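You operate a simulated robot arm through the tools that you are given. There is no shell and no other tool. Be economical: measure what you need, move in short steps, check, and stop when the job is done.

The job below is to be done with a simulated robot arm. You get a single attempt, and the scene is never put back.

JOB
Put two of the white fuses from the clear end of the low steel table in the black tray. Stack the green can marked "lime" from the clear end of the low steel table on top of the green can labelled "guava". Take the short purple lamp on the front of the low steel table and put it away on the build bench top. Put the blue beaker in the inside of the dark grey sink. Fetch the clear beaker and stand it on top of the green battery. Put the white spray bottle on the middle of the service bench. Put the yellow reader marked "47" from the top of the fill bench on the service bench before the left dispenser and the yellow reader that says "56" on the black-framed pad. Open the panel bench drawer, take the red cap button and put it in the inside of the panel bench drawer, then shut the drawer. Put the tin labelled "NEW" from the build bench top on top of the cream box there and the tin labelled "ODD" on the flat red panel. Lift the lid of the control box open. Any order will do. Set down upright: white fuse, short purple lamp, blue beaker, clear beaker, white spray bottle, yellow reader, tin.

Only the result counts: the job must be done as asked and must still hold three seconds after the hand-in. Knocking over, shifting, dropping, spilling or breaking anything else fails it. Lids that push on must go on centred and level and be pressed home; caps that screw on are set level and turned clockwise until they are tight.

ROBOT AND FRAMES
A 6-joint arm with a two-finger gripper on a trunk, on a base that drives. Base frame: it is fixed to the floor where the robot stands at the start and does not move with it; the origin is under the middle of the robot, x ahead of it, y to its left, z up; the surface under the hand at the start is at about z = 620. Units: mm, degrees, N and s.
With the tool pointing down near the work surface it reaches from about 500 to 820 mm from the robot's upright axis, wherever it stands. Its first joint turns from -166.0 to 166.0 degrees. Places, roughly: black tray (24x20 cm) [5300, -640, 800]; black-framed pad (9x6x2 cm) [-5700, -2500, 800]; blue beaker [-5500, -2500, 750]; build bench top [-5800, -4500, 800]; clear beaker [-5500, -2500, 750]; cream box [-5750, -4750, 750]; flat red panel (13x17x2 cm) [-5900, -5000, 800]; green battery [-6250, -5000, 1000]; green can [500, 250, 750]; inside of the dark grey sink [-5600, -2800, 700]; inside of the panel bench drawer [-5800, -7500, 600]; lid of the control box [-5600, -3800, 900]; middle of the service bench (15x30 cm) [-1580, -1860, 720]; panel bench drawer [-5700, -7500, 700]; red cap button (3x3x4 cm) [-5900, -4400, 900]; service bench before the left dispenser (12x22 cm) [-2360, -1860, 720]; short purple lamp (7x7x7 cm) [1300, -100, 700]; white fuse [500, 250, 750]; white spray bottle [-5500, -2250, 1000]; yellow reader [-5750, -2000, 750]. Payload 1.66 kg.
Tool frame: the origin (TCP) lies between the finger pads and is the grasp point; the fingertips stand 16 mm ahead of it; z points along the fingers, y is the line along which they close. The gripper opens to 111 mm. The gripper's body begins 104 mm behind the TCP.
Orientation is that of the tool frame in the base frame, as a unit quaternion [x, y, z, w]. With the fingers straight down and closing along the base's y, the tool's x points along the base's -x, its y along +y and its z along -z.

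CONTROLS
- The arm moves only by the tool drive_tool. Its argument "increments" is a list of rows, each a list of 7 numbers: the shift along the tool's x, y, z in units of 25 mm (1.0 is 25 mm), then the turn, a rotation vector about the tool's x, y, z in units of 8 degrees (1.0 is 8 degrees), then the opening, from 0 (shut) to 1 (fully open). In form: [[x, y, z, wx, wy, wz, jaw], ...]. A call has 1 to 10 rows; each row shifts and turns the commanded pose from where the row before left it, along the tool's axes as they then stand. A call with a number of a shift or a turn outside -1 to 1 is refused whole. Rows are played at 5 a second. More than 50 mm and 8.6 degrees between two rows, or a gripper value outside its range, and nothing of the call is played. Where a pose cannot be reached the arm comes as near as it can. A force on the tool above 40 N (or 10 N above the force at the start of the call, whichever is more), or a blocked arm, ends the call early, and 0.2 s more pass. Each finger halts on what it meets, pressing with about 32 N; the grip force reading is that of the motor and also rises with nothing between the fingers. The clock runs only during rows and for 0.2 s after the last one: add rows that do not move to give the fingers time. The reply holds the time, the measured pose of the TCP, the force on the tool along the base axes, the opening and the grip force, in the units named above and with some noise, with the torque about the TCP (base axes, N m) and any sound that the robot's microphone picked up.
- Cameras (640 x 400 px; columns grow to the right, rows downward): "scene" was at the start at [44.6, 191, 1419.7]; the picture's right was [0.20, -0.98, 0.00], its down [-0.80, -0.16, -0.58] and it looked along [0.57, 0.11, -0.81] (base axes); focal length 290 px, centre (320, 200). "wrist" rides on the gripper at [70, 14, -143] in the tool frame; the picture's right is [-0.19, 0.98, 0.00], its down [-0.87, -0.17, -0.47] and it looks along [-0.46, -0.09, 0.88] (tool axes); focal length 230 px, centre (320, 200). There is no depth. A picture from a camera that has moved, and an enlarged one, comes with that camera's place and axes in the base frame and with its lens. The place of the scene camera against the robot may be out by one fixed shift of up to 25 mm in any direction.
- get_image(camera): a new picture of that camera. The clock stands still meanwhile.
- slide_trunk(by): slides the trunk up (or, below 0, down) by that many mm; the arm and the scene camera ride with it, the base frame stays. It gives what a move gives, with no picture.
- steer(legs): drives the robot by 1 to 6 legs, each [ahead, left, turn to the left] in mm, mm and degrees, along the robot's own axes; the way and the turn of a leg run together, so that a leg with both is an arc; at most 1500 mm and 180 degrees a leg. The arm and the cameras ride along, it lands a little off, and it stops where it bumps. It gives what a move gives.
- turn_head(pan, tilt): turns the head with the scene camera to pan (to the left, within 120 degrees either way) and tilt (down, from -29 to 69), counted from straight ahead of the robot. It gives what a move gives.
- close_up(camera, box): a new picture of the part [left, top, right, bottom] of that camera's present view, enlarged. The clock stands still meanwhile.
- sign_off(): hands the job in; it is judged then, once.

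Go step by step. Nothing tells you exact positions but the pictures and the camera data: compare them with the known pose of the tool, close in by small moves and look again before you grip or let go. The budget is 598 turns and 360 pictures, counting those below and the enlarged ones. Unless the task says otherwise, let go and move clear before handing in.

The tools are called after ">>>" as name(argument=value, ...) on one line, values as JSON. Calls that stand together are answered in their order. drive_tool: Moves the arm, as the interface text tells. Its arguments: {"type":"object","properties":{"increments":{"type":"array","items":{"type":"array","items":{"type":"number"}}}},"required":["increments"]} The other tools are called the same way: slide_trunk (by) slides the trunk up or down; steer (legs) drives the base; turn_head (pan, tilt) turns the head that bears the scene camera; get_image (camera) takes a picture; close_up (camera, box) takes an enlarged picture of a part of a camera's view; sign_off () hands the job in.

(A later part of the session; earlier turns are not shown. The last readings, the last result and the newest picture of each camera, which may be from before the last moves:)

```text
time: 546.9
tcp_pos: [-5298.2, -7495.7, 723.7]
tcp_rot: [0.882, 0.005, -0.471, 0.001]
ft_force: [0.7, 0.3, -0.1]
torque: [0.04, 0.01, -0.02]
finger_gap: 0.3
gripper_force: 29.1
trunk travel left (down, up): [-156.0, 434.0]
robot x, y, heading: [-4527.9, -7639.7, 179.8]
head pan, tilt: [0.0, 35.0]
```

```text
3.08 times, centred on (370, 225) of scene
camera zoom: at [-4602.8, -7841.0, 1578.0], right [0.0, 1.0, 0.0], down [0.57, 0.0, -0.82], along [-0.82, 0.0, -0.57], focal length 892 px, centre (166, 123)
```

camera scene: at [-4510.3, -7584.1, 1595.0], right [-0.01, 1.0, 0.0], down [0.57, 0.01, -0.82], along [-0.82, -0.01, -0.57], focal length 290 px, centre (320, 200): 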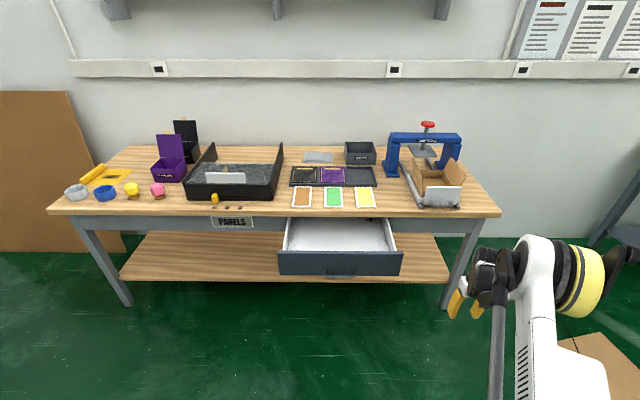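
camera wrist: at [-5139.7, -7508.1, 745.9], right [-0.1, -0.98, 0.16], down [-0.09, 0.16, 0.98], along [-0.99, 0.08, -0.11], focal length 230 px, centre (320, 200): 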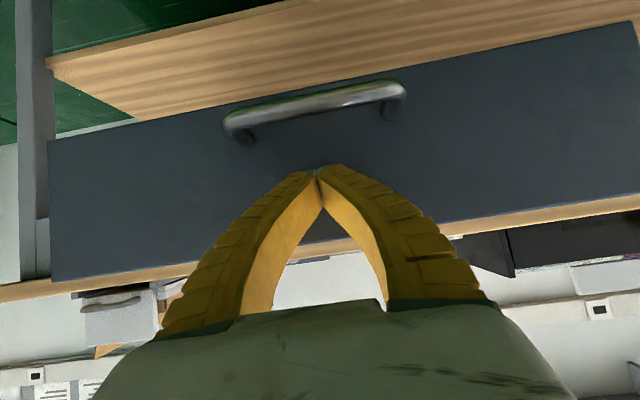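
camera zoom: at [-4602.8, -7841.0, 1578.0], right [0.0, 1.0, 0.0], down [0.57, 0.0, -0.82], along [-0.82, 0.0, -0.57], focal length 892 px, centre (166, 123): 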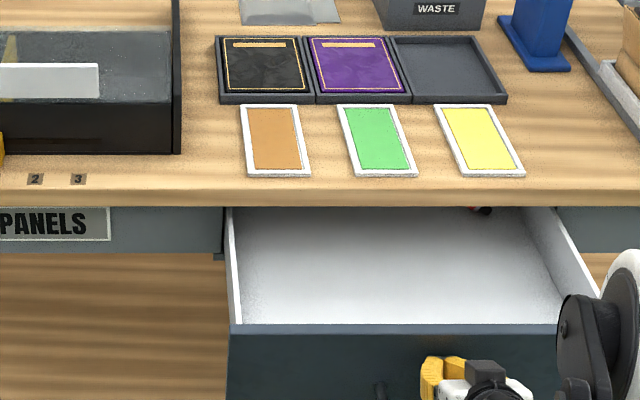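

The fist is at the face just above the handle. I push the drawer shut with base steps.

>>> steer(legs=[[90, 0, 0]])

>>> steer(legs=[[90, 0, 0]])

>>> steer(legs=[[55, 0, 0]])

>>> get_image(camera="wrist")

```text
time: 548.0
tcp_pos: [-5390.1, -7495.2, 723.0]
tcp_rot: [0.882, 0.005, -0.471, 0.002]
ft_force: [-0.6, 0.2, 0.3]
torque: [0.02, 0.01, -0.02]
finger_gap: 0.0
gripper_force: 29.1
trunk travel left (down, up): [-156.0, 434.0]
robot x, y, heading: [-4618.4, -7634.3, 179.7]
head pan, tilt: [0.0, 35.0]
```

```text
time: 549.1
tcp_pos: [-5477.9, -7495.3, 724.8]
tcp_rot: [0.882, 0.004, -0.471, 0.0]
ft_force: [-0.2, -0.6, 0.5]
torque: [-0.01, -0.02, -0.02]
finger_gap: 0.0
gripper_force: 28.6
trunk travel left (down, up): [-156.0, 434.0]
robot x, y, heading: [-4706.0, -7636.2, 179.9]
head pan, tilt: [0.0, 35.0]
```

```text
time: 550.0
tcp_pos: [-5533.0, -7493.6, 724.4]
tcp_rot: [0.882, 0.003, -0.472, 0.0]
ft_force: [-0.3, 0.2, -0.7]
torque: [-0.02, -0.02, 0.0]
finger_gap: 0.1
gripper_force: 29.0
trunk travel left (down, up): [-156.0, 434.0]
robot x, y, heading: [-4763.8, -7640.6, 179.7]
head pan, tilt: [0.0, 35.0]
```

```text
148 pictures are left
camera wrist: at [-5375.3, -7506.5, 745.9], right [-0.1, -0.98, 0.16], down [-0.09, 0.17, 0.98], along [-0.99, 0.08, -0.11], focal length 230 px, centre (320, 200)
```

wrist: 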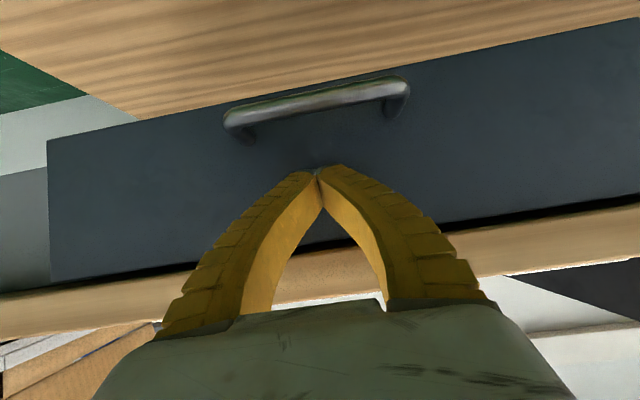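

>>> steer(legs=[[14, 0, 0]])

>>> steer(legs=[[8, 0, 0]])

>>> get_image(camera="wrist")

```text
time: 550.8
tcp_pos: [-5546.5, -7493.9, 723.8]
tcp_rot: [0.882, 0.004, -0.471, 0.001]
ft_force: [0.0, 0.5, 0.8]
torque: [0.03, 0.0, 0.0]
finger_gap: 0.0
gripper_force: 29.3
trunk travel left (down, up): [-156.0, 434.0]
robot x, y, heading: [-4775.8, -7639.2, 179.8]
head pan, tilt: [0.0, 35.0]
```

```text
time: 551.5
tcp_pos: [-5554.5, -7493.2, 723.4]
tcp_rot: [0.882, 0.003, -0.47, 0.0]
ft_force: [-0.1, -0.4, -0.9]
torque: [-0.02, 0.0, -0.01]
finger_gap: 0.3
gripper_force: 28.6
trunk travel left (down, up): [-156.0, 434.0]
robot x, y, heading: [-4783.0, -7636.7, 179.9]
head pan, tilt: [0.0, 35.0]
```

```text
147 pictures are left
camera wrist: at [-5396.9, -7506.3, 746.0], right [-0.1, -0.98, 0.16], down [-0.09, 0.17, 0.98], along [-0.99, 0.08, -0.11], focal length 230 px, centre (320, 200)
```

wrist: 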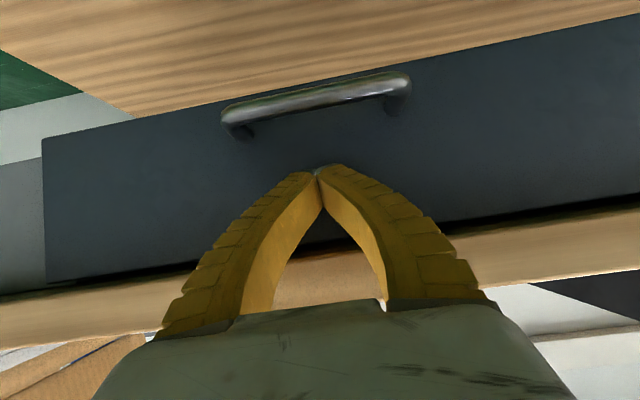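

>>> steer(legs=[[8, 0, 0]])

>>> steer(legs=[[6, 0, 0]])

>>> close_up(camera="scene", box=[250, 200, 470, 330])

```text
time: 552.2
tcp_pos: [-5560.2, -7493.7, 723.4]
tcp_rot: [0.883, 0.004, -0.47, 0.001]
ft_force: [38.1, -2.8, -13.1]
torque: [-0.02, 0.01, -0.01]
finger_gap: 6.0
gripper_force: 28.5
trunk travel left (down, up): [-156.0, 434.0]
robot x, y, heading: [-4788.8, -7636.2, 179.9]
head pan, tilt: [0.0, 35.0]
```

```text
time: 553.1
tcp_pos: [-5559.3, -7494.1, 724.4]
tcp_rot: [0.884, 0.004, -0.467, 0.001]
ft_force: [18.8, -2.6, 11.1]
torque: [-0.01, 0.31, -0.01]
finger_gap: 6.0
gripper_force: 28.0
trunk travel left (down, up): [-156.0, 434.0]
robot x, y, heading: [-4795.2, -7637.4, 179.8]
head pan, tilt: [0.0, 35.0]
stopped in leg 1: the force on the tool passed its limit at 57 N (the readings are from after the stop); the commanded pose is now the measured one
```

```text
2.91 times, centred on (360, 265) of scene
camera zoom: at [-4868.7, -7841.0, 1578.2], right [0.0, 1.0, 0.0], down [0.57, 0.0, -0.82], along [-0.82, 0.0, -0.57], focal length 844 px, centre (204, 11)
```

zoom: 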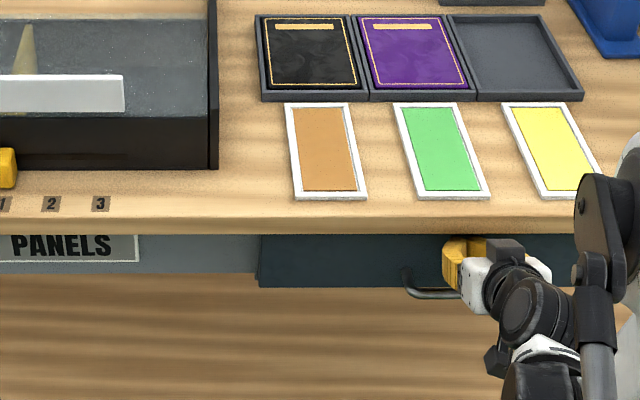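

The drawer is firmly shut. I back off, level the hand, raise the trunk, and head for the fill bench.

>>> steer(legs=[[-220, 0, 0]])

>>> slide_trunk(by=250)

>>> drive_tool(increments=[[0, 0, 0, 0, 1, 0, 0.5], [0, 0, 0, 0, 1, 0, 0.5], [0, 0, 0, 0, 1, 0, 0.5], [0, 0, 0, 0, 1, 0, 0.5], [0, 0, 0, 0, 1, 0, 0.5], [0, 0, 0, 0, 1, 0, 0.5], [1, 0, 0, 0, 0.97, 0, 0.5], [1, 0, 0, 0, 0, 0, 0.5], [1, 0, 0, 0, 0, 0, 0.5]])

>>> get_image(camera="scene")

>>> steer(legs=[[100, -1450, 0], [0, -1490, 0], [0, -1490, 0], [0, -700, 0]])

```text
time: 554.8
tcp_pos: [-5340.6, -7496.3, 722.8]
tcp_rot: [0.885, 0.007, -0.466, 0.003]
ft_force: [0.0, 0.3, -0.4]
torque: [-0.03, 0.03, -0.01]
finger_gap: 0.0
gripper_force: 28.4
trunk travel left (down, up): [-156.0, 434.0]
robot x, y, heading: [-4575.4, -7634.5, 180.1]
head pan, tilt: [0.0, 35.0]
```

```text
time: 557.4
tcp_pos: [-5341.2, -7496.3, 971.1]
tcp_rot: [0.885, 0.006, -0.466, 0.002]
ft_force: [0.4, -0.4, -0.1]
torque: [-0.03, 0.0, -0.03]
finger_gap: 0.0
gripper_force: 28.0
trunk travel left (down, up): [-406.0, 184.0]
robot x, y, heading: [-4574.8, -7641.8, 180.2]
head pan, tilt: [0.0, 35.0]
```

```text
time: 559.4
tcp_pos: [-5267.3, -7494.3, 967.9]
tcp_rot: [1.0, 0.007, 0.001, -0.001]
ft_force: [-0.2, -0.6, -0.1]
torque: [0.0, -0.01, 0.0]
finger_gap: 57.4
gripper_force: 1.9
trunk travel left (down, up): [-406.0, 184.0]
robot x, y, heading: [-4573.7, -7640.2, 180.0]
head pan, tilt: [0.0, 35.0]
```

```text
145 pictures are left
camera scene: at [-4649.5, -7841.2, 1828.1], right [0.0, 1.0, 0.0], down [0.57, 0.0, -0.82], along [-0.82, 0.0, -0.57], focal length 290 px, centre (320, 200)
```

scene: 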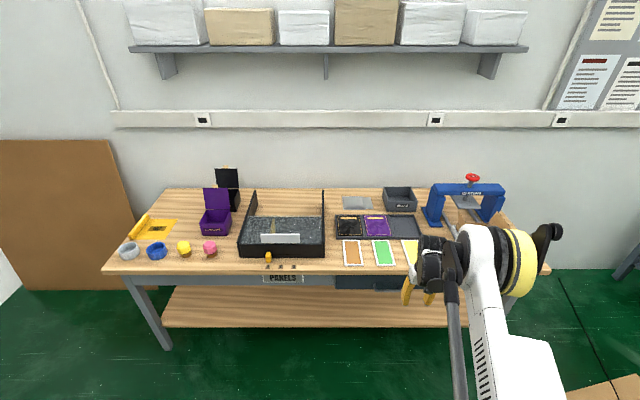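

```text
time: 584.0
tcp_pos: [-5303.9, -2351.9, 967.2]
tcp_rot: [1.0, -0.004, 0.002, -0.001]
ft_force: [-0.4, 0.4, -0.4]
torque: [-0.02, -0.01, 0.01]
finger_gap: 57.9
gripper_force: 1.7
trunk travel left (down, up): [-406.0, 184.0]
robot x, y, heading: [-4615.8, -2514.0, 178.5]
head pan, tilt: [0.0, 35.0]
```

>>> turn_head(pan=0, tilt=38)

>>> get_image(camera="scene")

>>> get_image(camera="wrist")

```text
time: 584.6
tcp_pos: [-5304.2, -2353.2, 968.0]
tcp_rot: [1.0, -0.004, 0.002, 0.0]
ft_force: [-0.6, -0.2, -0.4]
torque: [0.01, 0.01, 0.0]
finger_gap: 57.7
gripper_force: 1.2
trunk travel left (down, up): [-406.0, 184.0]
robot x, y, heading: [-4617.8, -2514.1, 178.6]
head pan, tilt: [0.0, 38.0]
```

```text
144 pictures are left
camera scene: at [-4692.8, -2713.1, 1823.5], right [0.02, 1.0, 0.0], down [0.62, -0.01, -0.79], along [-0.79, 0.02, -0.62], focal length 290 px, centre (320, 200)
```

scene: 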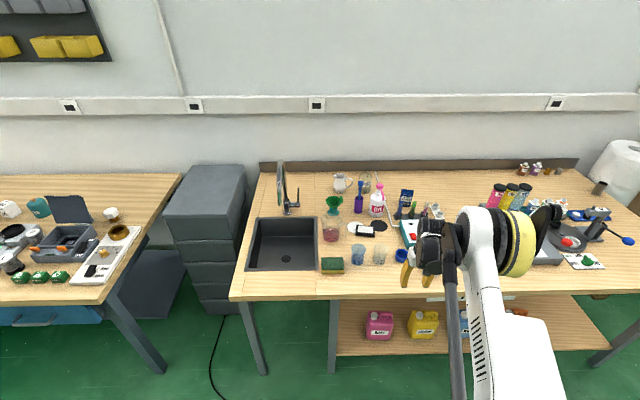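

```text
143 pictures are left
camera wrist: at [-5234.8, -2367.1, 1111.7], right [-0.2, -0.98, 0.0], down [-0.87, 0.17, 0.47], along [-0.46, 0.1, -0.88], focal length 230 px, centre (320, 200)
```

wrist: 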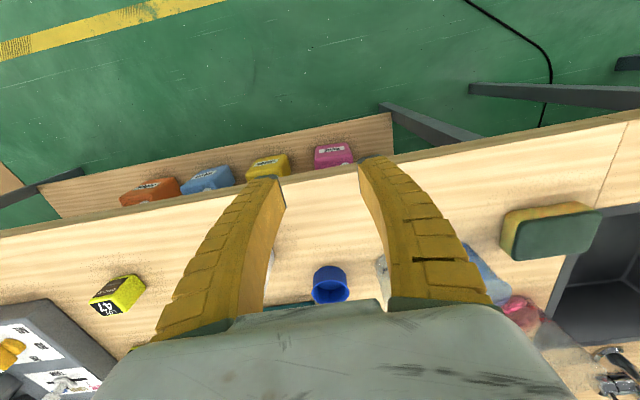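

>>> close_up(camera="scene", box=[240, 150, 440, 300])

>>> close_up(camera="scene", box=[400, 150, 640, 300])

```text
2.67 times, centred on (340, 225) of scene
camera zoom: at [-4692.8, -2713.1, 1823.5], right [0.02, 1.0, 0.0], down [0.62, -0.01, -0.79], along [-0.79, 0.02, -0.62], focal length 774 px, centre (267, 133)
```

zoom: 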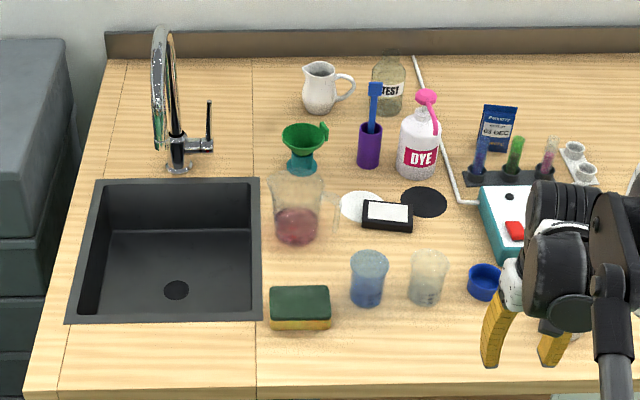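

```text
2.67 times, centred on (520, 225) of scene
camera zoom: at [-4692.8, -2713.1, 1823.5], right [0.02, 1.0, 0.0], down [0.62, -0.01, -0.79], along [-0.79, 0.02, -0.62], focal length 774 px, centre (-213, 133)
```

zoom: 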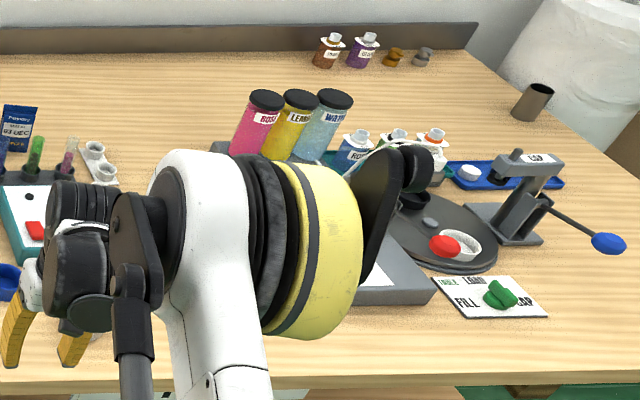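

I see the blue beaker near (−5508, −2532), the clear one near (−5507, −2438), and the dark sink around (−5720, −2870). I bring the hand over the beakers at a safe height.

>>> drive_tool(increments=[[0, 0, -1, 0, 0, 0, 0.9], [0, 0, -1, 0, 0, 0, 0.9], [0, 0, -1, 0, 0, 0, 0.9], [0, 0, -1, 0, 0, 0, 0.9], [0, 0, -1, 0, 0, 0, 0.9], [0, 0, -1, 0, 0, 0, 0.9], [0, 0, -1, 0, 0, 0, 0.9]])

>>> slide_trunk(by=-110)

>>> steer(legs=[[140, 180, 1.4]])

>>> get_image(camera="wrist")

>>> get_image(camera="scene")

```text
time: 586.2
tcp_pos: [-5304.1, -2355.7, 1142.2]
tcp_rot: [1.0, -0.004, 0.001, -0.001]
ft_force: [-0.5, 0.7, -0.4]
torque: [0.0, 0.01, 0.01]
finger_gap: 100.3
gripper_force: 0.1
trunk travel left (down, up): [-406.0, 184.0]
robot x, y, heading: [-4614.8, -2509.4, 178.7]
head pan, tilt: [0.0, 38.0]
```

```text
time: 587.6
tcp_pos: [-5304.6, -2354.7, 1031.2]
tcp_rot: [1.0, -0.005, 0.002, 0.0]
ft_force: [1.4, -0.3, 0.1]
torque: [0.02, -0.02, -0.01]
finger_gap: 100.5
gripper_force: 0.6
trunk travel left (down, up): [-296.0, 294.0]
robot x, y, heading: [-4614.3, -2509.8, 178.7]
head pan, tilt: [0.0, 38.0]
```

```text
time: 589.4
tcp_pos: [-5451.3, -2554.2, 1031.2]
tcp_rot: [1.0, 0.009, 0.001, -0.001]
ft_force: [-0.2, -0.7, 1.2]
torque: [0.02, -0.03, 0.0]
finger_gap: 100.3
gripper_force: 0.0
trunk travel left (down, up): [-296.0, 294.0]
robot x, y, heading: [-4757.4, -2688.8, -179.8]
head pan, tilt: [0.0, 38.0]
```

```text
140 pictures are left
camera wrist: at [-5381.7, -2567.2, 1174.2], right [-0.17, -0.98, 0.0], down [-0.87, 0.15, 0.47], along [-0.46, 0.08, -0.88], focal length 230 px, centre (320, 200)
```

wrist: 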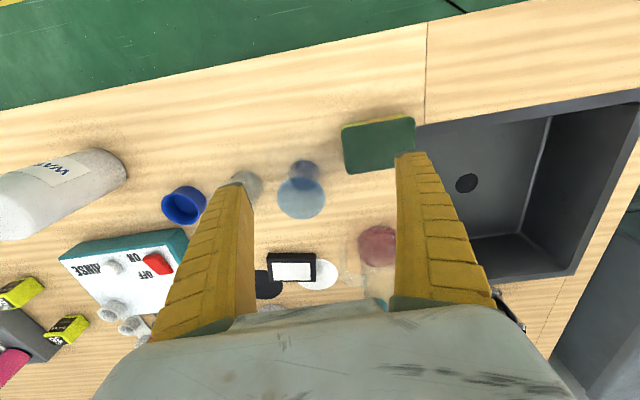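

```text
139 pictures are left
camera scene: at [-4830.9, -2895.4, 1713.3], right [0.0, 1.0, 0.0], down [0.62, 0.0, -0.79], along [-0.79, 0.0, -0.62], focal length 290 px, centre (320, 200)
```

scene: 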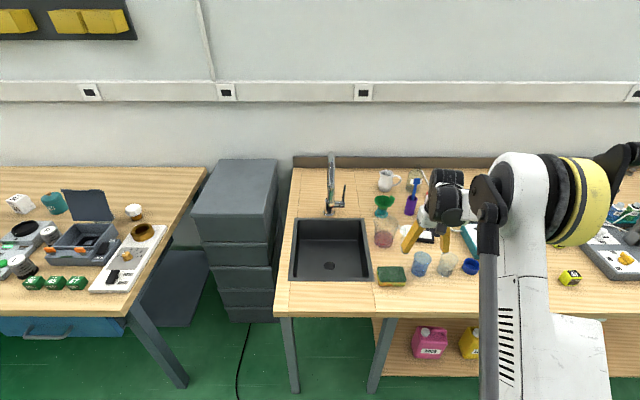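

Blue beaker stands at (−5497, −2525), rim z≈939, 55 mm wide. I move above it with a narrower opening and check.

>>> drive_tool(increments=[[-0.62, -0.39, 0.5, 0, 0, 0, 0.63], [-0.62, -0.39, 0.5, 0, 0, 0, 0.63], [-0.62, -0.39, 0.5, 0, 0, 0, 0.63], [0, 0, 0, 0, 0, 0, 0.63]])

>>> get_image(camera="wrist")

```text
time: 590.4
tcp_pos: [-5498.3, -2525.6, 993.8]
tcp_rot: [1.0, 0.008, 0.001, -0.001]
ft_force: [0.2, -0.1, 0.2]
torque: [0.02, 0.02, 0.02]
finger_gap: 71.5
gripper_force: 1.0
trunk travel left (down, up): [-296.0, 294.0]
robot x, y, heading: [-4757.7, -2690.6, -179.9]
head pan, tilt: [0.0, 38.0]
```

```text
138 pictures are left
camera wrist: at [-5428.3, -2538.3, 1138.3], right [-0.17, -0.98, 0.0], down [-0.87, 0.15, 0.47], along [-0.46, 0.08, -0.88], focal length 230 px, centre (320, 200)
```

wrist: 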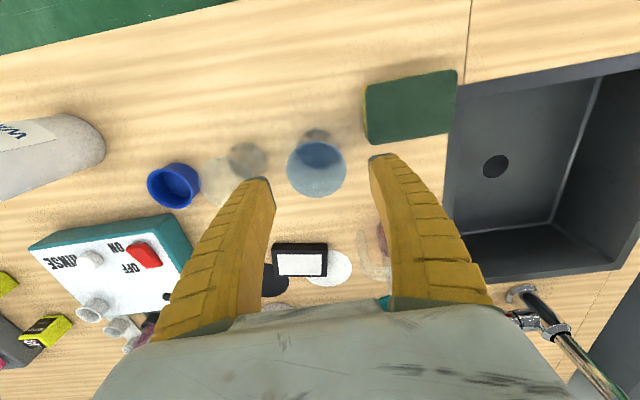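

>>> drive_tool(increments=[[-0.08, -0.08, 0.86, 0, 0, 0, 0.63], [0, 0, 0.86, 0, 0, 0, 0.63], [0, 0, 0.86, 0, 0, 0, 0.63], [0, 0, 0.86, 0, 0, 0, 0.63], [0, 0, 0, 0, 0, 0, 0.63]])

>>> get_image(camera="wrist")

```text
time: 591.6
tcp_pos: [-5498.1, -2522.5, 907.6]
tcp_rot: [1.0, 0.008, 0.002, -0.001]
ft_force: [0.1, 0.6, 0.5]
torque: [0.04, -0.04, 0.03]
finger_gap: 71.7
gripper_force: 0.7
trunk travel left (down, up): [-296.0, 294.0]
robot x, y, heading: [-4757.4, -2690.8, -179.7]
head pan, tilt: [0.0, 38.0]
```

```text
137 pictures are left
camera wrist: at [-5428.2, -2535.3, 1051.2], right [-0.17, -0.98, 0.0], down [-0.87, 0.15, 0.47], along [-0.46, 0.08, -0.88], focal length 230 px, centre (320, 200)
```

wrist: 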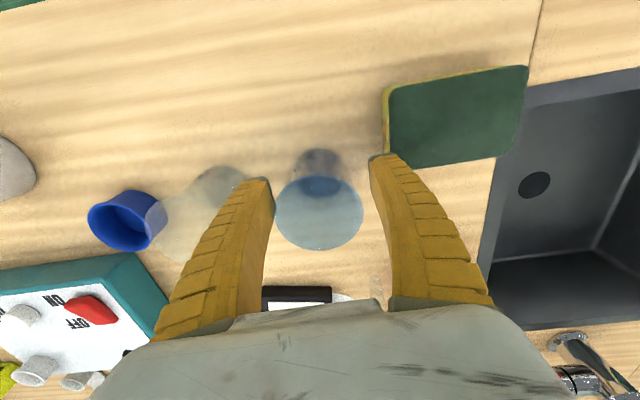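

Well aligned. I close gently and lift.

>>> drive_tool(increments=[[0, 0, 0, 0, 0, 0, 0.5], [0, 0, 0, 0, 0, 0, 0.3], [0, 0, 0, 0, 0, 0, 0.3], [0, 0, 0, 0, 0, 0, 0.3]])

```text
time: 592.6
tcp_pos: [-5497.6, -2522.3, 909.1]
tcp_rot: [1.0, 0.009, 0.001, 0.0]
ft_force: [0.4, 0.0, -0.7]
torque: [0.02, 0.02, -0.03]
finger_gap: 55.5
gripper_force: 32.4
trunk travel left (down, up): [-296.0, 294.0]
robot x, y, heading: [-4755.9, -2692.2, -180.0]
head pan, tilt: [0.0, 38.0]
```

Gripped at 55 mm. I lift it 170 mm and shift over the sink's front half.

>>> drive_tool(increments=[[0, 0, -0.5, 0, 0, 0, 0.3], [0, 0, -1, 0, 0, 0, 0.3], [0, 0, -1, 0, 0, 0, 0.3], [0, 0, -1, 0, 0, 0, 0.3], [0, 0, -1, 0, 0, 0, 0.3], [0, 0, -1, 0, 0, 0, 0.3], [0, 0, -1, 0, 0, 0, 0.3]])

>>> steer(legs=[[0, 305, 0], [85, 0, 0]])

>>> get_image(camera="wrist")

>>> get_image(camera="scene")

```text
time: 594.2
tcp_pos: [-5500.9, -2524.6, 1071.3]
tcp_rot: [1.0, 0.009, 0.001, -0.001]
ft_force: [0.0, 0.3, -0.8]
torque: [0.04, 0.03, -0.02]
finger_gap: 55.4
gripper_force: 31.8
trunk travel left (down, up): [-296.0, 294.0]
robot x, y, heading: [-4757.8, -2691.4, -180.0]
head pan, tilt: [0.0, 38.0]
```

```text
time: 596.9
tcp_pos: [-5584.9, -2831.0, 1068.9]
tcp_rot: [1.0, 0.01, 0.002, 0.0]
ft_force: [-1.9, -0.4, -0.6]
torque: [0.02, -0.08, -0.02]
finger_gap: 55.3
gripper_force: 32.3
trunk travel left (down, up): [-296.0, 294.0]
robot x, y, heading: [-4837.9, -2998.1, -179.8]
head pan, tilt: [0.0, 38.0]
```

```text
136 pictures are left
camera wrist: at [-5516.2, -2844.6, 1212.6], right [-0.17, -0.99, 0.0], down [-0.87, 0.15, 0.47], along [-0.46, 0.08, -0.88], focal length 230 px, centre (320, 200)
```

wrist: 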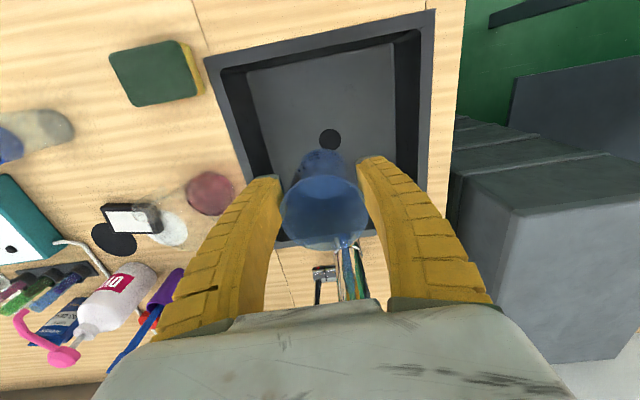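

```text
135 pictures are left
camera scene: at [-4915.5, -3202.4, 1713.4], right [0.0, 1.0, 0.0], down [0.62, 0.0, -0.79], along [-0.79, 0.0, -0.62], focal length 290 px, centre (320, 200)
```

scene: 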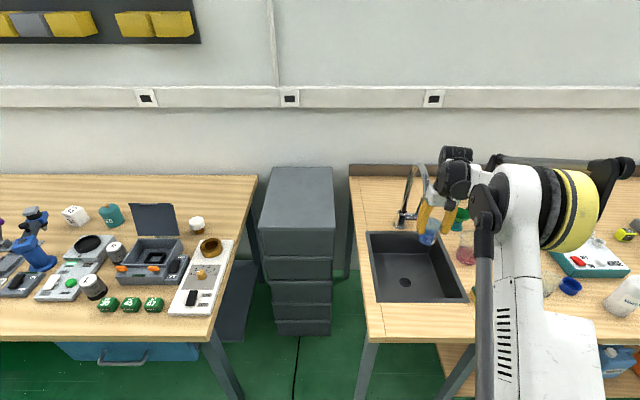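

The faucet is close behind the hand; I check its clearance before lowering.

>>> close_up(camera="scene", box=[350, 140, 510, 310])

>>> close_up(camera="wrist", box=[230, 120, 420, 310])

```text
2.35 times, centred on (430, 225) of scene
camera zoom: at [-4915.5, -3202.4, 1713.4], right [0.0, 1.0, 0.0], down [0.62, 0.0, -0.79], along [-0.79, 0.0, -0.62], focal length 682 px, centre (61, 141)
```

zoom: 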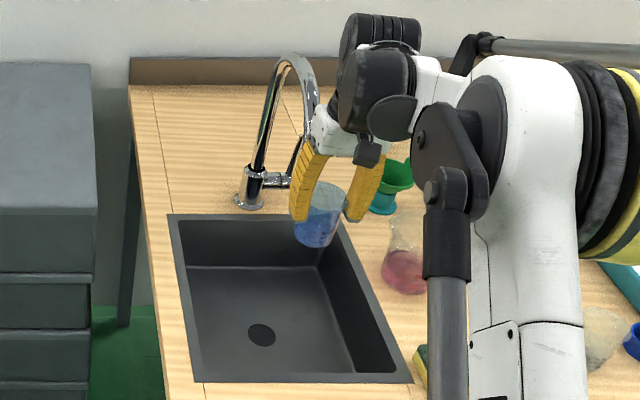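

```text
2.11 times, centred on (325, 215) of wrist
camera zoom: at [-5516.2, -2844.6, 1212.6], right [-0.17, -0.99, 0.0], down [-0.87, 0.15, 0.47], along [-0.46, 0.08, -0.88], focal length 484 px, centre (310, 168)
```

zoom: 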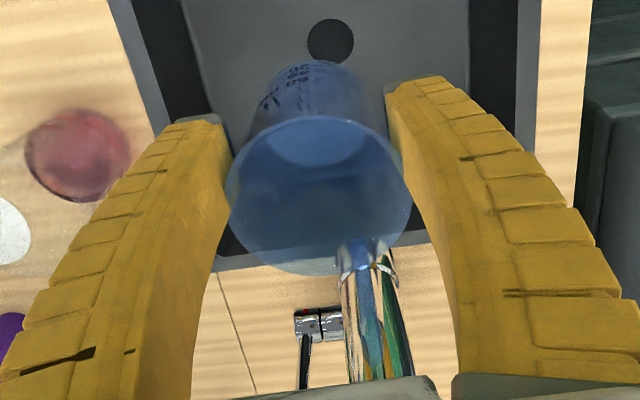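

The spout hangs around x≈−5650…−5680; I back up 48 mm so the beaker goes near the sink's front, then lower.

>>> steer(legs=[[-48, 0, 0]])

>>> slide_trunk(by=-100)

>>> get_image(camera="wrist")

>>> close_up(camera="scene", box=[350, 140, 510, 310])

```text
time: 597.9
tcp_pos: [-5535.8, -2832.3, 1071.2]
tcp_rot: [1.0, 0.01, 0.001, -0.001]
ft_force: [-0.2, 0.3, 0.3]
torque: [-0.01, 0.06, 0.0]
finger_gap: 55.3
gripper_force: 31.7
trunk travel left (down, up): [-296.0, 294.0]
robot x, y, heading: [-4792.6, -2999.3, -179.7]
head pan, tilt: [0.0, 38.0]
```

```text
time: 599.2
tcp_pos: [-5537.5, -2832.5, 970.9]
tcp_rot: [1.0, 0.01, 0.002, 0.0]
ft_force: [0.5, -0.1, -0.3]
torque: [-0.01, -0.01, 0.02]
finger_gap: 55.2
gripper_force: 31.5
trunk travel left (down, up): [-196.0, 394.0]
robot x, y, heading: [-4792.6, -2997.6, -179.8]
head pan, tilt: [0.0, 38.0]
```

```text
132 pictures are left
camera wrist: at [-5467.4, -2844.9, 1113.7], right [-0.17, -0.99, 0.0], down [-0.87, 0.15, 0.47], along [-0.46, 0.08, -0.88], focal length 230 px, centre (320, 200)
```

wrist: 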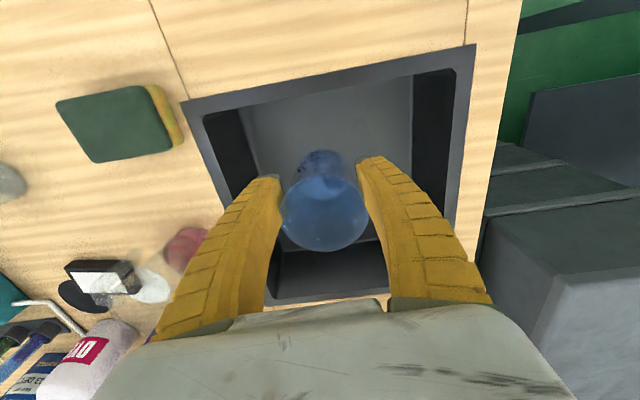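

```text
2.35 times, centred on (430, 225) of scene
camera zoom: at [-4865.9, -3202.3, 1613.6], right [-0.01, 1.0, 0.0], down [0.62, 0.0, -0.79], along [-0.79, 0.0, -0.62], focal length 682 px, centre (61, 141)
```

zoom: 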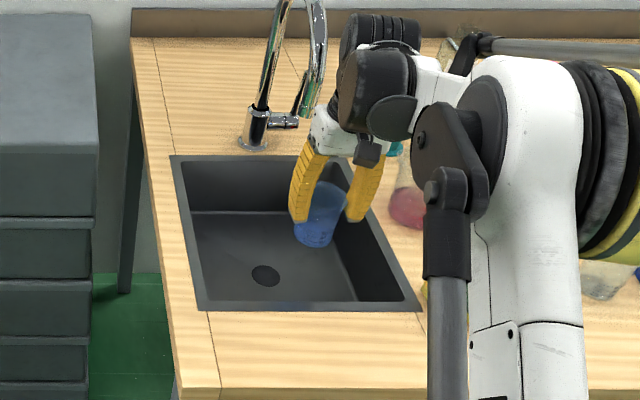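

>>> slide_trunk(by=-140)

>>> get_image(camera="wrist")

>>> close_up(camera="scene", box=[350, 100, 510, 270])

```text
time: 600.9
tcp_pos: [-5536.5, -2831.9, 831.0]
tcp_rot: [1.0, 0.01, 0.002, -0.001]
ft_force: [0.5, -0.6, 0.2]
torque: [-0.03, 0.02, -0.01]
finger_gap: 55.0
gripper_force: 32.1
trunk travel left (down, up): [-56.0, 534.0]
robot x, y, heading: [-4794.0, -3001.8, -179.5]
head pan, tilt: [0.0, 38.0]
```

```text
130 pictures are left
camera wrist: at [-5467.5, -2844.9, 973.7], right [-0.17, -0.99, 0.0], down [-0.87, 0.15, 0.47], along [-0.46, 0.08, -0.88], focal length 230 px, centre (320, 200)
```

wrist: 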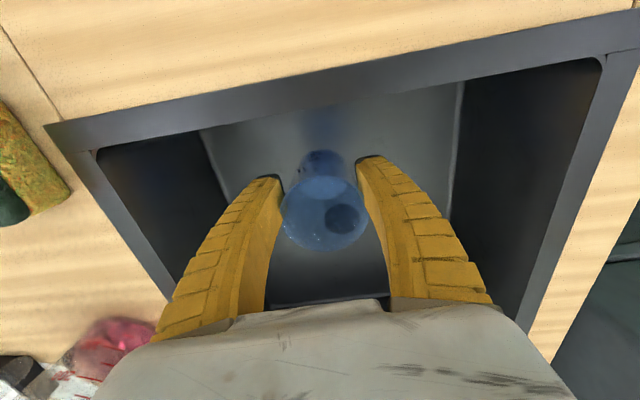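

```text
2.35 times, centred on (430, 185) of scene
camera zoom: at [-4865.9, -3202.3, 1473.6], right [-0.01, 1.0, 0.0], down [0.62, 0.0, -0.79], along [-0.79, 0.0, -0.62], focal length 682 px, centre (61, 235)
```

zoom: 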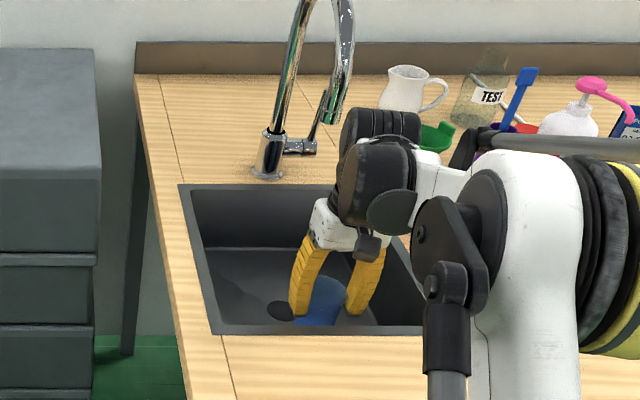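

>>> drive_tool(increments=[[0, 0, 0.5, 0, 0, 0, 0.3], [0, 0, 0.5, 0, 0, 0, 0.3], [0, 0, 0.4, 0, 0, 0, 0.3], [0, 0, 0.4, 0, 0, 0, 0.3], [0, 0, 0, 0, 0, 0, 0.3]])

>>> drive_tool(increments=[[0, 0, 0.2, 0, 0, 0, 0.3], [0, 0, 0.2, 0, 0, 0, 0.3], [0, 0, 0.2, 0, 0, 0, 0.3], [0, 0, 0, 0, 0, 0, 0.3]])

```text
time: 602.0
tcp_pos: [-5537.8, -2833.8, 784.6]
tcp_rot: [1.0, 0.009, 0.002, -0.001]
ft_force: [0.2, 0.0, -0.5]
torque: [0.01, -0.02, -0.02]
finger_gap: 54.6
gripper_force: 32.1
trunk travel left (down, up): [-56.0, 534.0]
robot x, y, heading: [-4791.5, -2999.6, -179.5]
head pan, tilt: [0.0, 38.0]
```

```text
time: 603.0
tcp_pos: [-5535.3, -2832.0, 771.9]
tcp_rot: [1.0, 0.009, 0.0, -0.001]
ft_force: [7.7, -1.5, 24.6]
torque: [-0.05, 0.23, -0.03]
finger_gap: 53.3
gripper_force: 31.4
trunk travel left (down, up): [-56.0, 534.0]
robot x, y, heading: [-4794.0, -3001.5, -179.9]
head pan, tilt: [0.0, 38.0]
```

Contact with the sink floor. I ease off, open and rise.

>>> drive_tool(increments=[[0, 0, -0.08, 0, 0, 0, 0.3], [0, 0, 0, 0, 0, 0, 0.55], [0, 0, 0, 0, 0, 0, 0.65], [0, 0, 0, 0, 0, 0, 0.7], [0, 0, -0.5, 0, 0, 0, 0.7], [0, 0, -1, 0, 0, 0, 0.7], [0, 0, -1, 0, 0, 0, 0.7], [0, 0, -1, 0, 0, 0, 0.7]])

>>> slide_trunk(by=240)

>>> get_image(camera="wrist")

```text
time: 604.9
tcp_pos: [-5537.5, -2832.7, 859.5]
tcp_rot: [1.0, 0.01, 0.003, -0.001]
ft_force: [-0.1, -0.1, 0.0]
torque: [0.01, 0.02, 0.02]
finger_gap: 79.2
gripper_force: 1.6
trunk travel left (down, up): [-56.0, 534.0]
robot x, y, heading: [-4793.9, -3001.2, -179.5]
head pan, tilt: [0.0, 38.0]
```

```text
time: 607.4
tcp_pos: [-5537.1, -2833.3, 1099.4]
tcp_rot: [1.0, 0.009, 0.001, -0.001]
ft_force: [0.0, 0.1, -0.2]
torque: [0.0, -0.02, 0.0]
finger_gap: 79.0
gripper_force: 0.8
trunk travel left (down, up): [-296.0, 294.0]
robot x, y, heading: [-4790.9, -2998.7, -179.9]
head pan, tilt: [0.0, 38.0]
```

```text
128 pictures are left
camera wrist: at [-5468.1, -2845.9, 1242.6], right [-0.17, -0.99, 0.0], down [-0.87, 0.15, 0.47], along [-0.46, 0.08, -0.88], focal length 230 px, centre (320, 200)
```

wrist: 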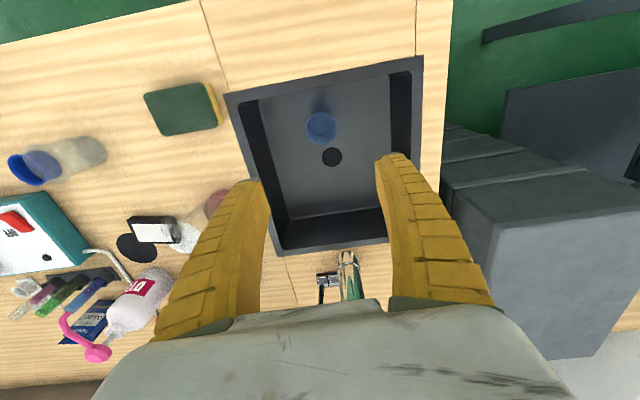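

The blue beaker stands in the sink. Next the clear beaker: I shift right above it.

>>> steer(legs=[[-37, 0, 0], [0, -393, 0]])

>>> get_image(camera="wrist")

```text
time: 610.3
tcp_pos: [-5503.3, -2445.1, 1100.4]
tcp_rot: [1.0, 0.01, 0.001, 0.0]
ft_force: [-0.5, -0.4, 0.5]
torque: [-0.04, -0.02, 0.0]
finger_gap: 79.2
gripper_force: 0.3
trunk travel left (down, up): [-296.0, 294.0]
robot x, y, heading: [-4757.4, -2610.6, -179.7]
head pan, tilt: [0.0, 38.0]
```

```text
127 pictures are left
camera wrist: at [-5432.9, -2457.8, 1242.7], right [-0.17, -0.99, 0.0], down [-0.87, 0.15, 0.47], along [-0.46, 0.08, -0.88], focal length 230 px, centre (320, 200)
```

wrist: 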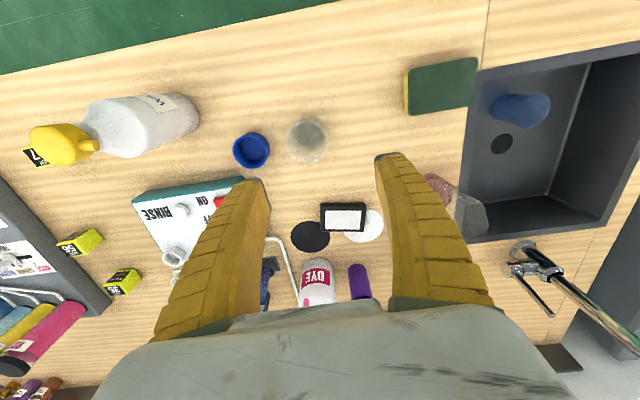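

>>> drive_tool(increments=[[-0.16, -0.72, 0.9, 0, 0, 0, 0.63], [0, 0, 0.9, 0, 0, 0, 0.63], [0, 0, 0.9, 0, 0, 0, 0.63], [0, 0, 0.9, 0, 0, 0, 0.63], [0, 0, 0.8, 0, 0, 0, 0.63], [0, 0, 0, 0, 0, 0, 0.63]])

>>> close_up(camera="wrist", box=[220, 80, 420, 240])

```text
time: 611.7
tcp_pos: [-5505.8, -2428.5, 990.1]
tcp_rot: [1.0, 0.01, 0.002, 0.0]
ft_force: [0.3, -0.4, 0.1]
torque: [0.01, 0.0, -0.01]
finger_gap: 71.6
gripper_force: 1.3
trunk travel left (down, up): [-296.0, 294.0]
robot x, y, heading: [-4754.5, -2611.8, -179.6]
head pan, tilt: [0.0, 38.0]
```

```text
2.50 times, centred on (320, 160) of wrist
camera zoom: at [-5435.7, -2440.1, 1132.5], right [-0.17, -0.99, 0.0], down [-0.87, 0.15, 0.47], along [-0.46, 0.08, -0.88], focal length 575 px, centre (320, 300)
```

zoom: 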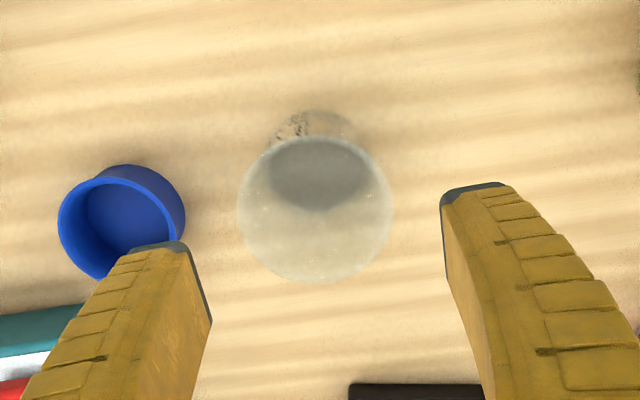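

>>> drive_tool(increments=[[0.14, -0.04, 0.82, 0, 0, 0, 0.63], [0, 0, 0.82, 0, 0, 0, 0.63], [0, 0, 0.82, 0, 0, 0, 0.63], [0, 0, 0.82, 0, 0, 0, 0.63], [0, 0, 0, 0, 0, 0, 0.63]])

>>> get_image(camera="wrist")

```text
time: 612.9
tcp_pos: [-5502.8, -2426.4, 908.0]
tcp_rot: [1.0, 0.01, 0.001, 0.0]
ft_force: [-0.1, 0.0, -1.1]
torque: [0.02, 0.01, -0.01]
finger_gap: 71.4
gripper_force: 0.5
trunk travel left (down, up): [-296.0, 294.0]
robot x, y, heading: [-4759.4, -2612.6, -179.3]
head pan, tilt: [0.0, 38.0]
```

```text
125 pictures are left
camera wrist: at [-5433.9, -2439.2, 1050.8], right [-0.17, -0.99, 0.0], down [-0.87, 0.15, 0.47], along [-0.46, 0.08, -0.88], focal length 230 px, centre (320, 200)
```

wrist: 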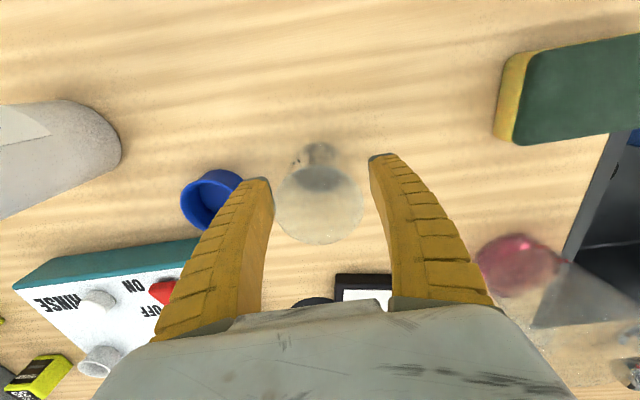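

>>> drive_tool(increments=[[0, 0, 0, 0, 0, 0, 0.5], [0, 0, 0, 0, 0, 0, 0.3], [0, 0, 0, 0, 0, 0, 0.3], [0, 0, -0.3, 0, 0, 0, 0.3], [0, 0, -0.5, 0, 0, 0, 0.3], [0, 0, -0.8, 0, 0, 0, 0.3], [0, 0, -0.8, 0, 0, 0, 0.3], [0, 0, -0.8, 0, 0, 0, 0.3], [0, 0, -0.8, 0, 0, 0, 0.3], [0, 0, -0.8, 0, 0, 0, 0.3]])

>>> slide_trunk(by=100)

>>> get_image(camera="wrist")

```text
time: 615.1
tcp_pos: [-5502.7, -2425.9, 1028.9]
tcp_rot: [1.0, 0.01, 0.001, 0.0]
ft_force: [-0.2, -0.5, -1.0]
torque: [-0.01, -0.01, 0.0]
finger_gap: 58.3
gripper_force: 31.9
trunk travel left (down, up): [-296.0, 294.0]
robot x, y, heading: [-4761.8, -2611.5, -179.7]
head pan, tilt: [0.0, 38.0]
```

```text
time: 616.4
tcp_pos: [-5501.5, -2426.4, 1127.2]
tcp_rot: [1.0, 0.011, 0.002, 0.0]
ft_force: [0.2, 0.5, 0.2]
torque: [-0.01, -0.02, -0.02]
finger_gap: 58.6
gripper_force: 32.0
trunk travel left (down, up): [-396.0, 194.0]
robot x, y, heading: [-4757.3, -2608.9, -179.6]
head pan, tilt: [0.0, 38.0]
```

```text
124 pictures are left
camera wrist: at [-5432.7, -2438.7, 1270.5], right [-0.17, -0.99, 0.0], down [-0.87, 0.15, 0.47], along [-0.46, 0.08, -0.88], focal length 230 px, centre (320, 200)
```

wrist: 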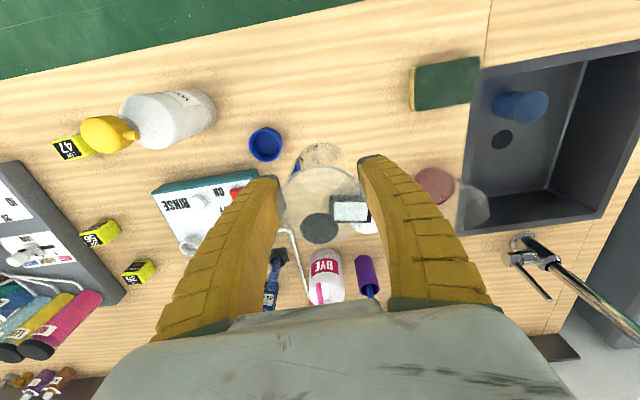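

The clear beaker is held. I raise further and drive round to the left end of the build bench.

>>> slide_trunk(by=110)

>>> steer(legs=[[-150, 0, 0], [0, 1480, 0], [0, 1480, 0], [0, 480, 0]])

>>> steer(legs=[[0, 0, -90]])

```text
time: 617.8
tcp_pos: [-5502.5, -2425.8, 1236.8]
tcp_rot: [1.0, 0.01, 0.001, -0.001]
ft_force: [-0.4, 0.7, 0.6]
torque: [0.0, 0.0, 0.04]
finger_gap: 58.5
gripper_force: 32.4
trunk travel left (down, up): [-506.0, 84.0]
robot x, y, heading: [-4760.4, -2613.9, -179.7]
head pan, tilt: [0.0, 38.0]
```

```text
time: 635.5
tcp_pos: [-5358.3, -5855.8, 1237.9]
tcp_rot: [1.0, 0.005, 0.002, -0.001]
ft_force: [0.5, -0.1, -0.1]
torque: [0.01, 0.01, -0.02]
finger_gap: 56.9
gripper_force: 32.2
trunk travel left (down, up): [-506.0, 84.0]
robot x, y, heading: [-4615.1, -6044.6, 179.7]
head pan, tilt: [0.0, 38.0]
```

```text
time: 639.7
tcp_pos: [-4422.3, -5305.8, 1238.0]
tcp_rot: [0.709, -0.705, 0.002, 0.001]
ft_force: [0.0, 0.3, -0.5]
torque: [0.03, 0.01, 0.04]
finger_gap: 56.5
gripper_force: 32.2
trunk travel left (down, up): [-506.0, 84.0]
robot x, y, heading: [-4615.7, -6049.3, 89.5]
head pan, tilt: [0.0, 38.0]
```

>>> steer(legs=[[0, 1330, 0.5]])

>>> get_image(camera="scene")

>>> get_image(camera="wrist")

```text
time: 646.4
tcp_pos: [-5751.4, -5299.1, 1237.7]
tcp_rot: [0.711, -0.703, 0.002, 0.0]
ft_force: [0.0, 0.4, 0.7]
torque: [0.01, -0.01, 0.01]
finger_gap: 56.7
gripper_force: 32.3
trunk travel left (down, up): [-506.0, 84.0]
robot x, y, heading: [-5941.1, -6038.2, 89.8]
head pan, tilt: [0.0, 38.0]
```

```text
123 pictures are left
camera scene: at [-6139.1, -5986.5, 1923.5], right [1.0, 0.0, 0.0], down [0.0, -0.62, -0.79], along [0.0, 0.79, -0.62], focal length 290 px, centre (320, 200)
```

scene: 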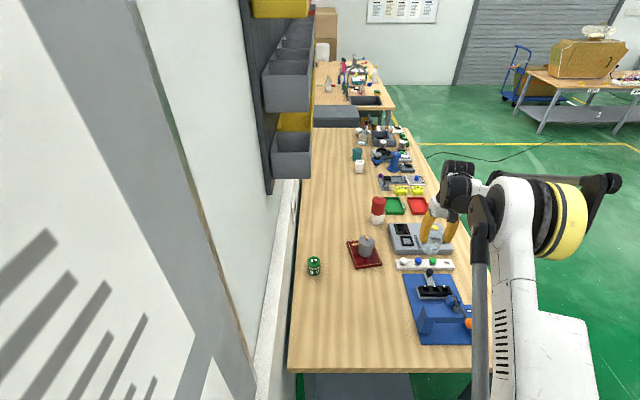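

```text
122 pictures are left
camera wrist: at [-5764.4, -5367.8, 1380.8], right [-0.98, 0.18, 0.0], down [0.16, 0.87, 0.47], along [0.09, 0.46, -0.88], focal length 230 px, centre (320, 200)
```

wrist: 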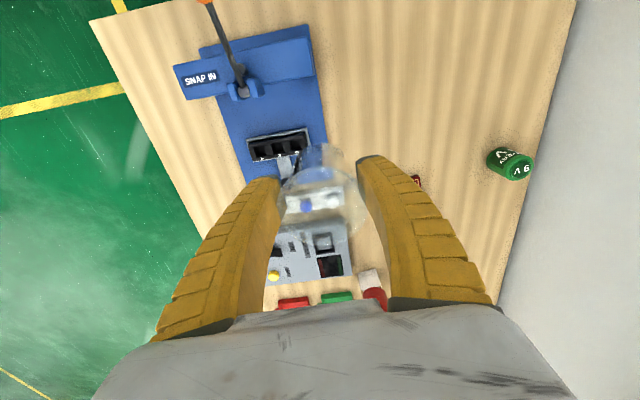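

I lower to z≈1115 and swing the arm left toward the battery.

>>> slide_trunk(by=-120)

>>> drive_tool(increments=[[0, 0.8, 0, 0, 0, 0, 0.3], [0, 1, 0, 0, 0, 0, 0.3], [0, 1, 0, 0, 0, 0, 0.3], [0, 1, 0, 0, 0, 0, 0.3], [0, 1, 0, 0, 0, 0, 0.3], [0, 1, 0, 0, 0, 0, 0.3], [0, 1, 0, 0, 0, 0, 0.3], [0, 1, 0, 0, 0, 0, 0.3], [0, 1, 0, 0, 0, 0, 0.3], [0, 1, 0, 0, 0, 0, 0.3]])

>>> drive_tool(increments=[[0, 1, 0, 0, 0, 0, 0.3], [0, 1, 0, 0, 0, 0, 0.3], [0, 1, 0, 0, 0, 0, 0.3], [0, 1, 0, 0, 0, 0, 0.3], [0, 1, 0, 0, 0, 0, 0.3], [0, 0.5, 0, 0, 0, 0, 0.3], [0, 0, 0, 0, 0, 0, 0.3]])

>>> get_image(camera="wrist")

```text
time: 647.9
tcp_pos: [-5750.3, -5298.4, 1118.5]
tcp_rot: [0.711, -0.703, 0.001, 0.0]
ft_force: [0.7, -0.2, -0.4]
torque: [0.0, 0.03, 0.02]
finger_gap: 56.8
gripper_force: 31.9
trunk travel left (down, up): [-386.0, 204.0]
robot x, y, heading: [-5939.9, -6037.7, 90.0]
head pan, tilt: [0.0, 38.0]
```

```text
time: 650.1
tcp_pos: [-5997.6, -5302.5, 1117.7]
tcp_rot: [0.711, -0.703, 0.003, 0.001]
ft_force: [-0.8, -0.3, -0.8]
torque: [0.03, -0.05, -0.03]
finger_gap: 56.4
gripper_force: 32.1
trunk travel left (down, up): [-386.0, 204.0]
robot x, y, heading: [-5942.9, -6037.8, 89.8]
head pan, tilt: [0.0, 38.0]
```

```text
time: 651.7
tcp_pos: [-6134.7, -5302.4, 1118.5]
tcp_rot: [0.712, -0.703, 0.002, 0.001]
ft_force: [0.1, 0.3, -0.6]
torque: [0.03, 0.04, 0.01]
finger_gap: 56.4
gripper_force: 31.6
trunk travel left (down, up): [-386.0, 204.0]
robot x, y, heading: [-5942.1, -6039.0, 90.1]
head pan, tilt: [0.0, 38.0]
```

```text
121 pictures are left
camera wrist: at [-6146.6, -5372.0, 1260.9], right [-0.98, 0.18, 0.0], down [0.16, 0.87, 0.47], along [0.09, 0.46, -0.88], focal length 230 px, centre (320, 200)
```

wrist: 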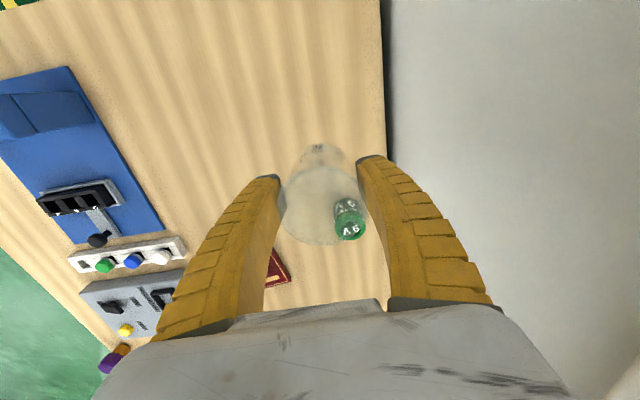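

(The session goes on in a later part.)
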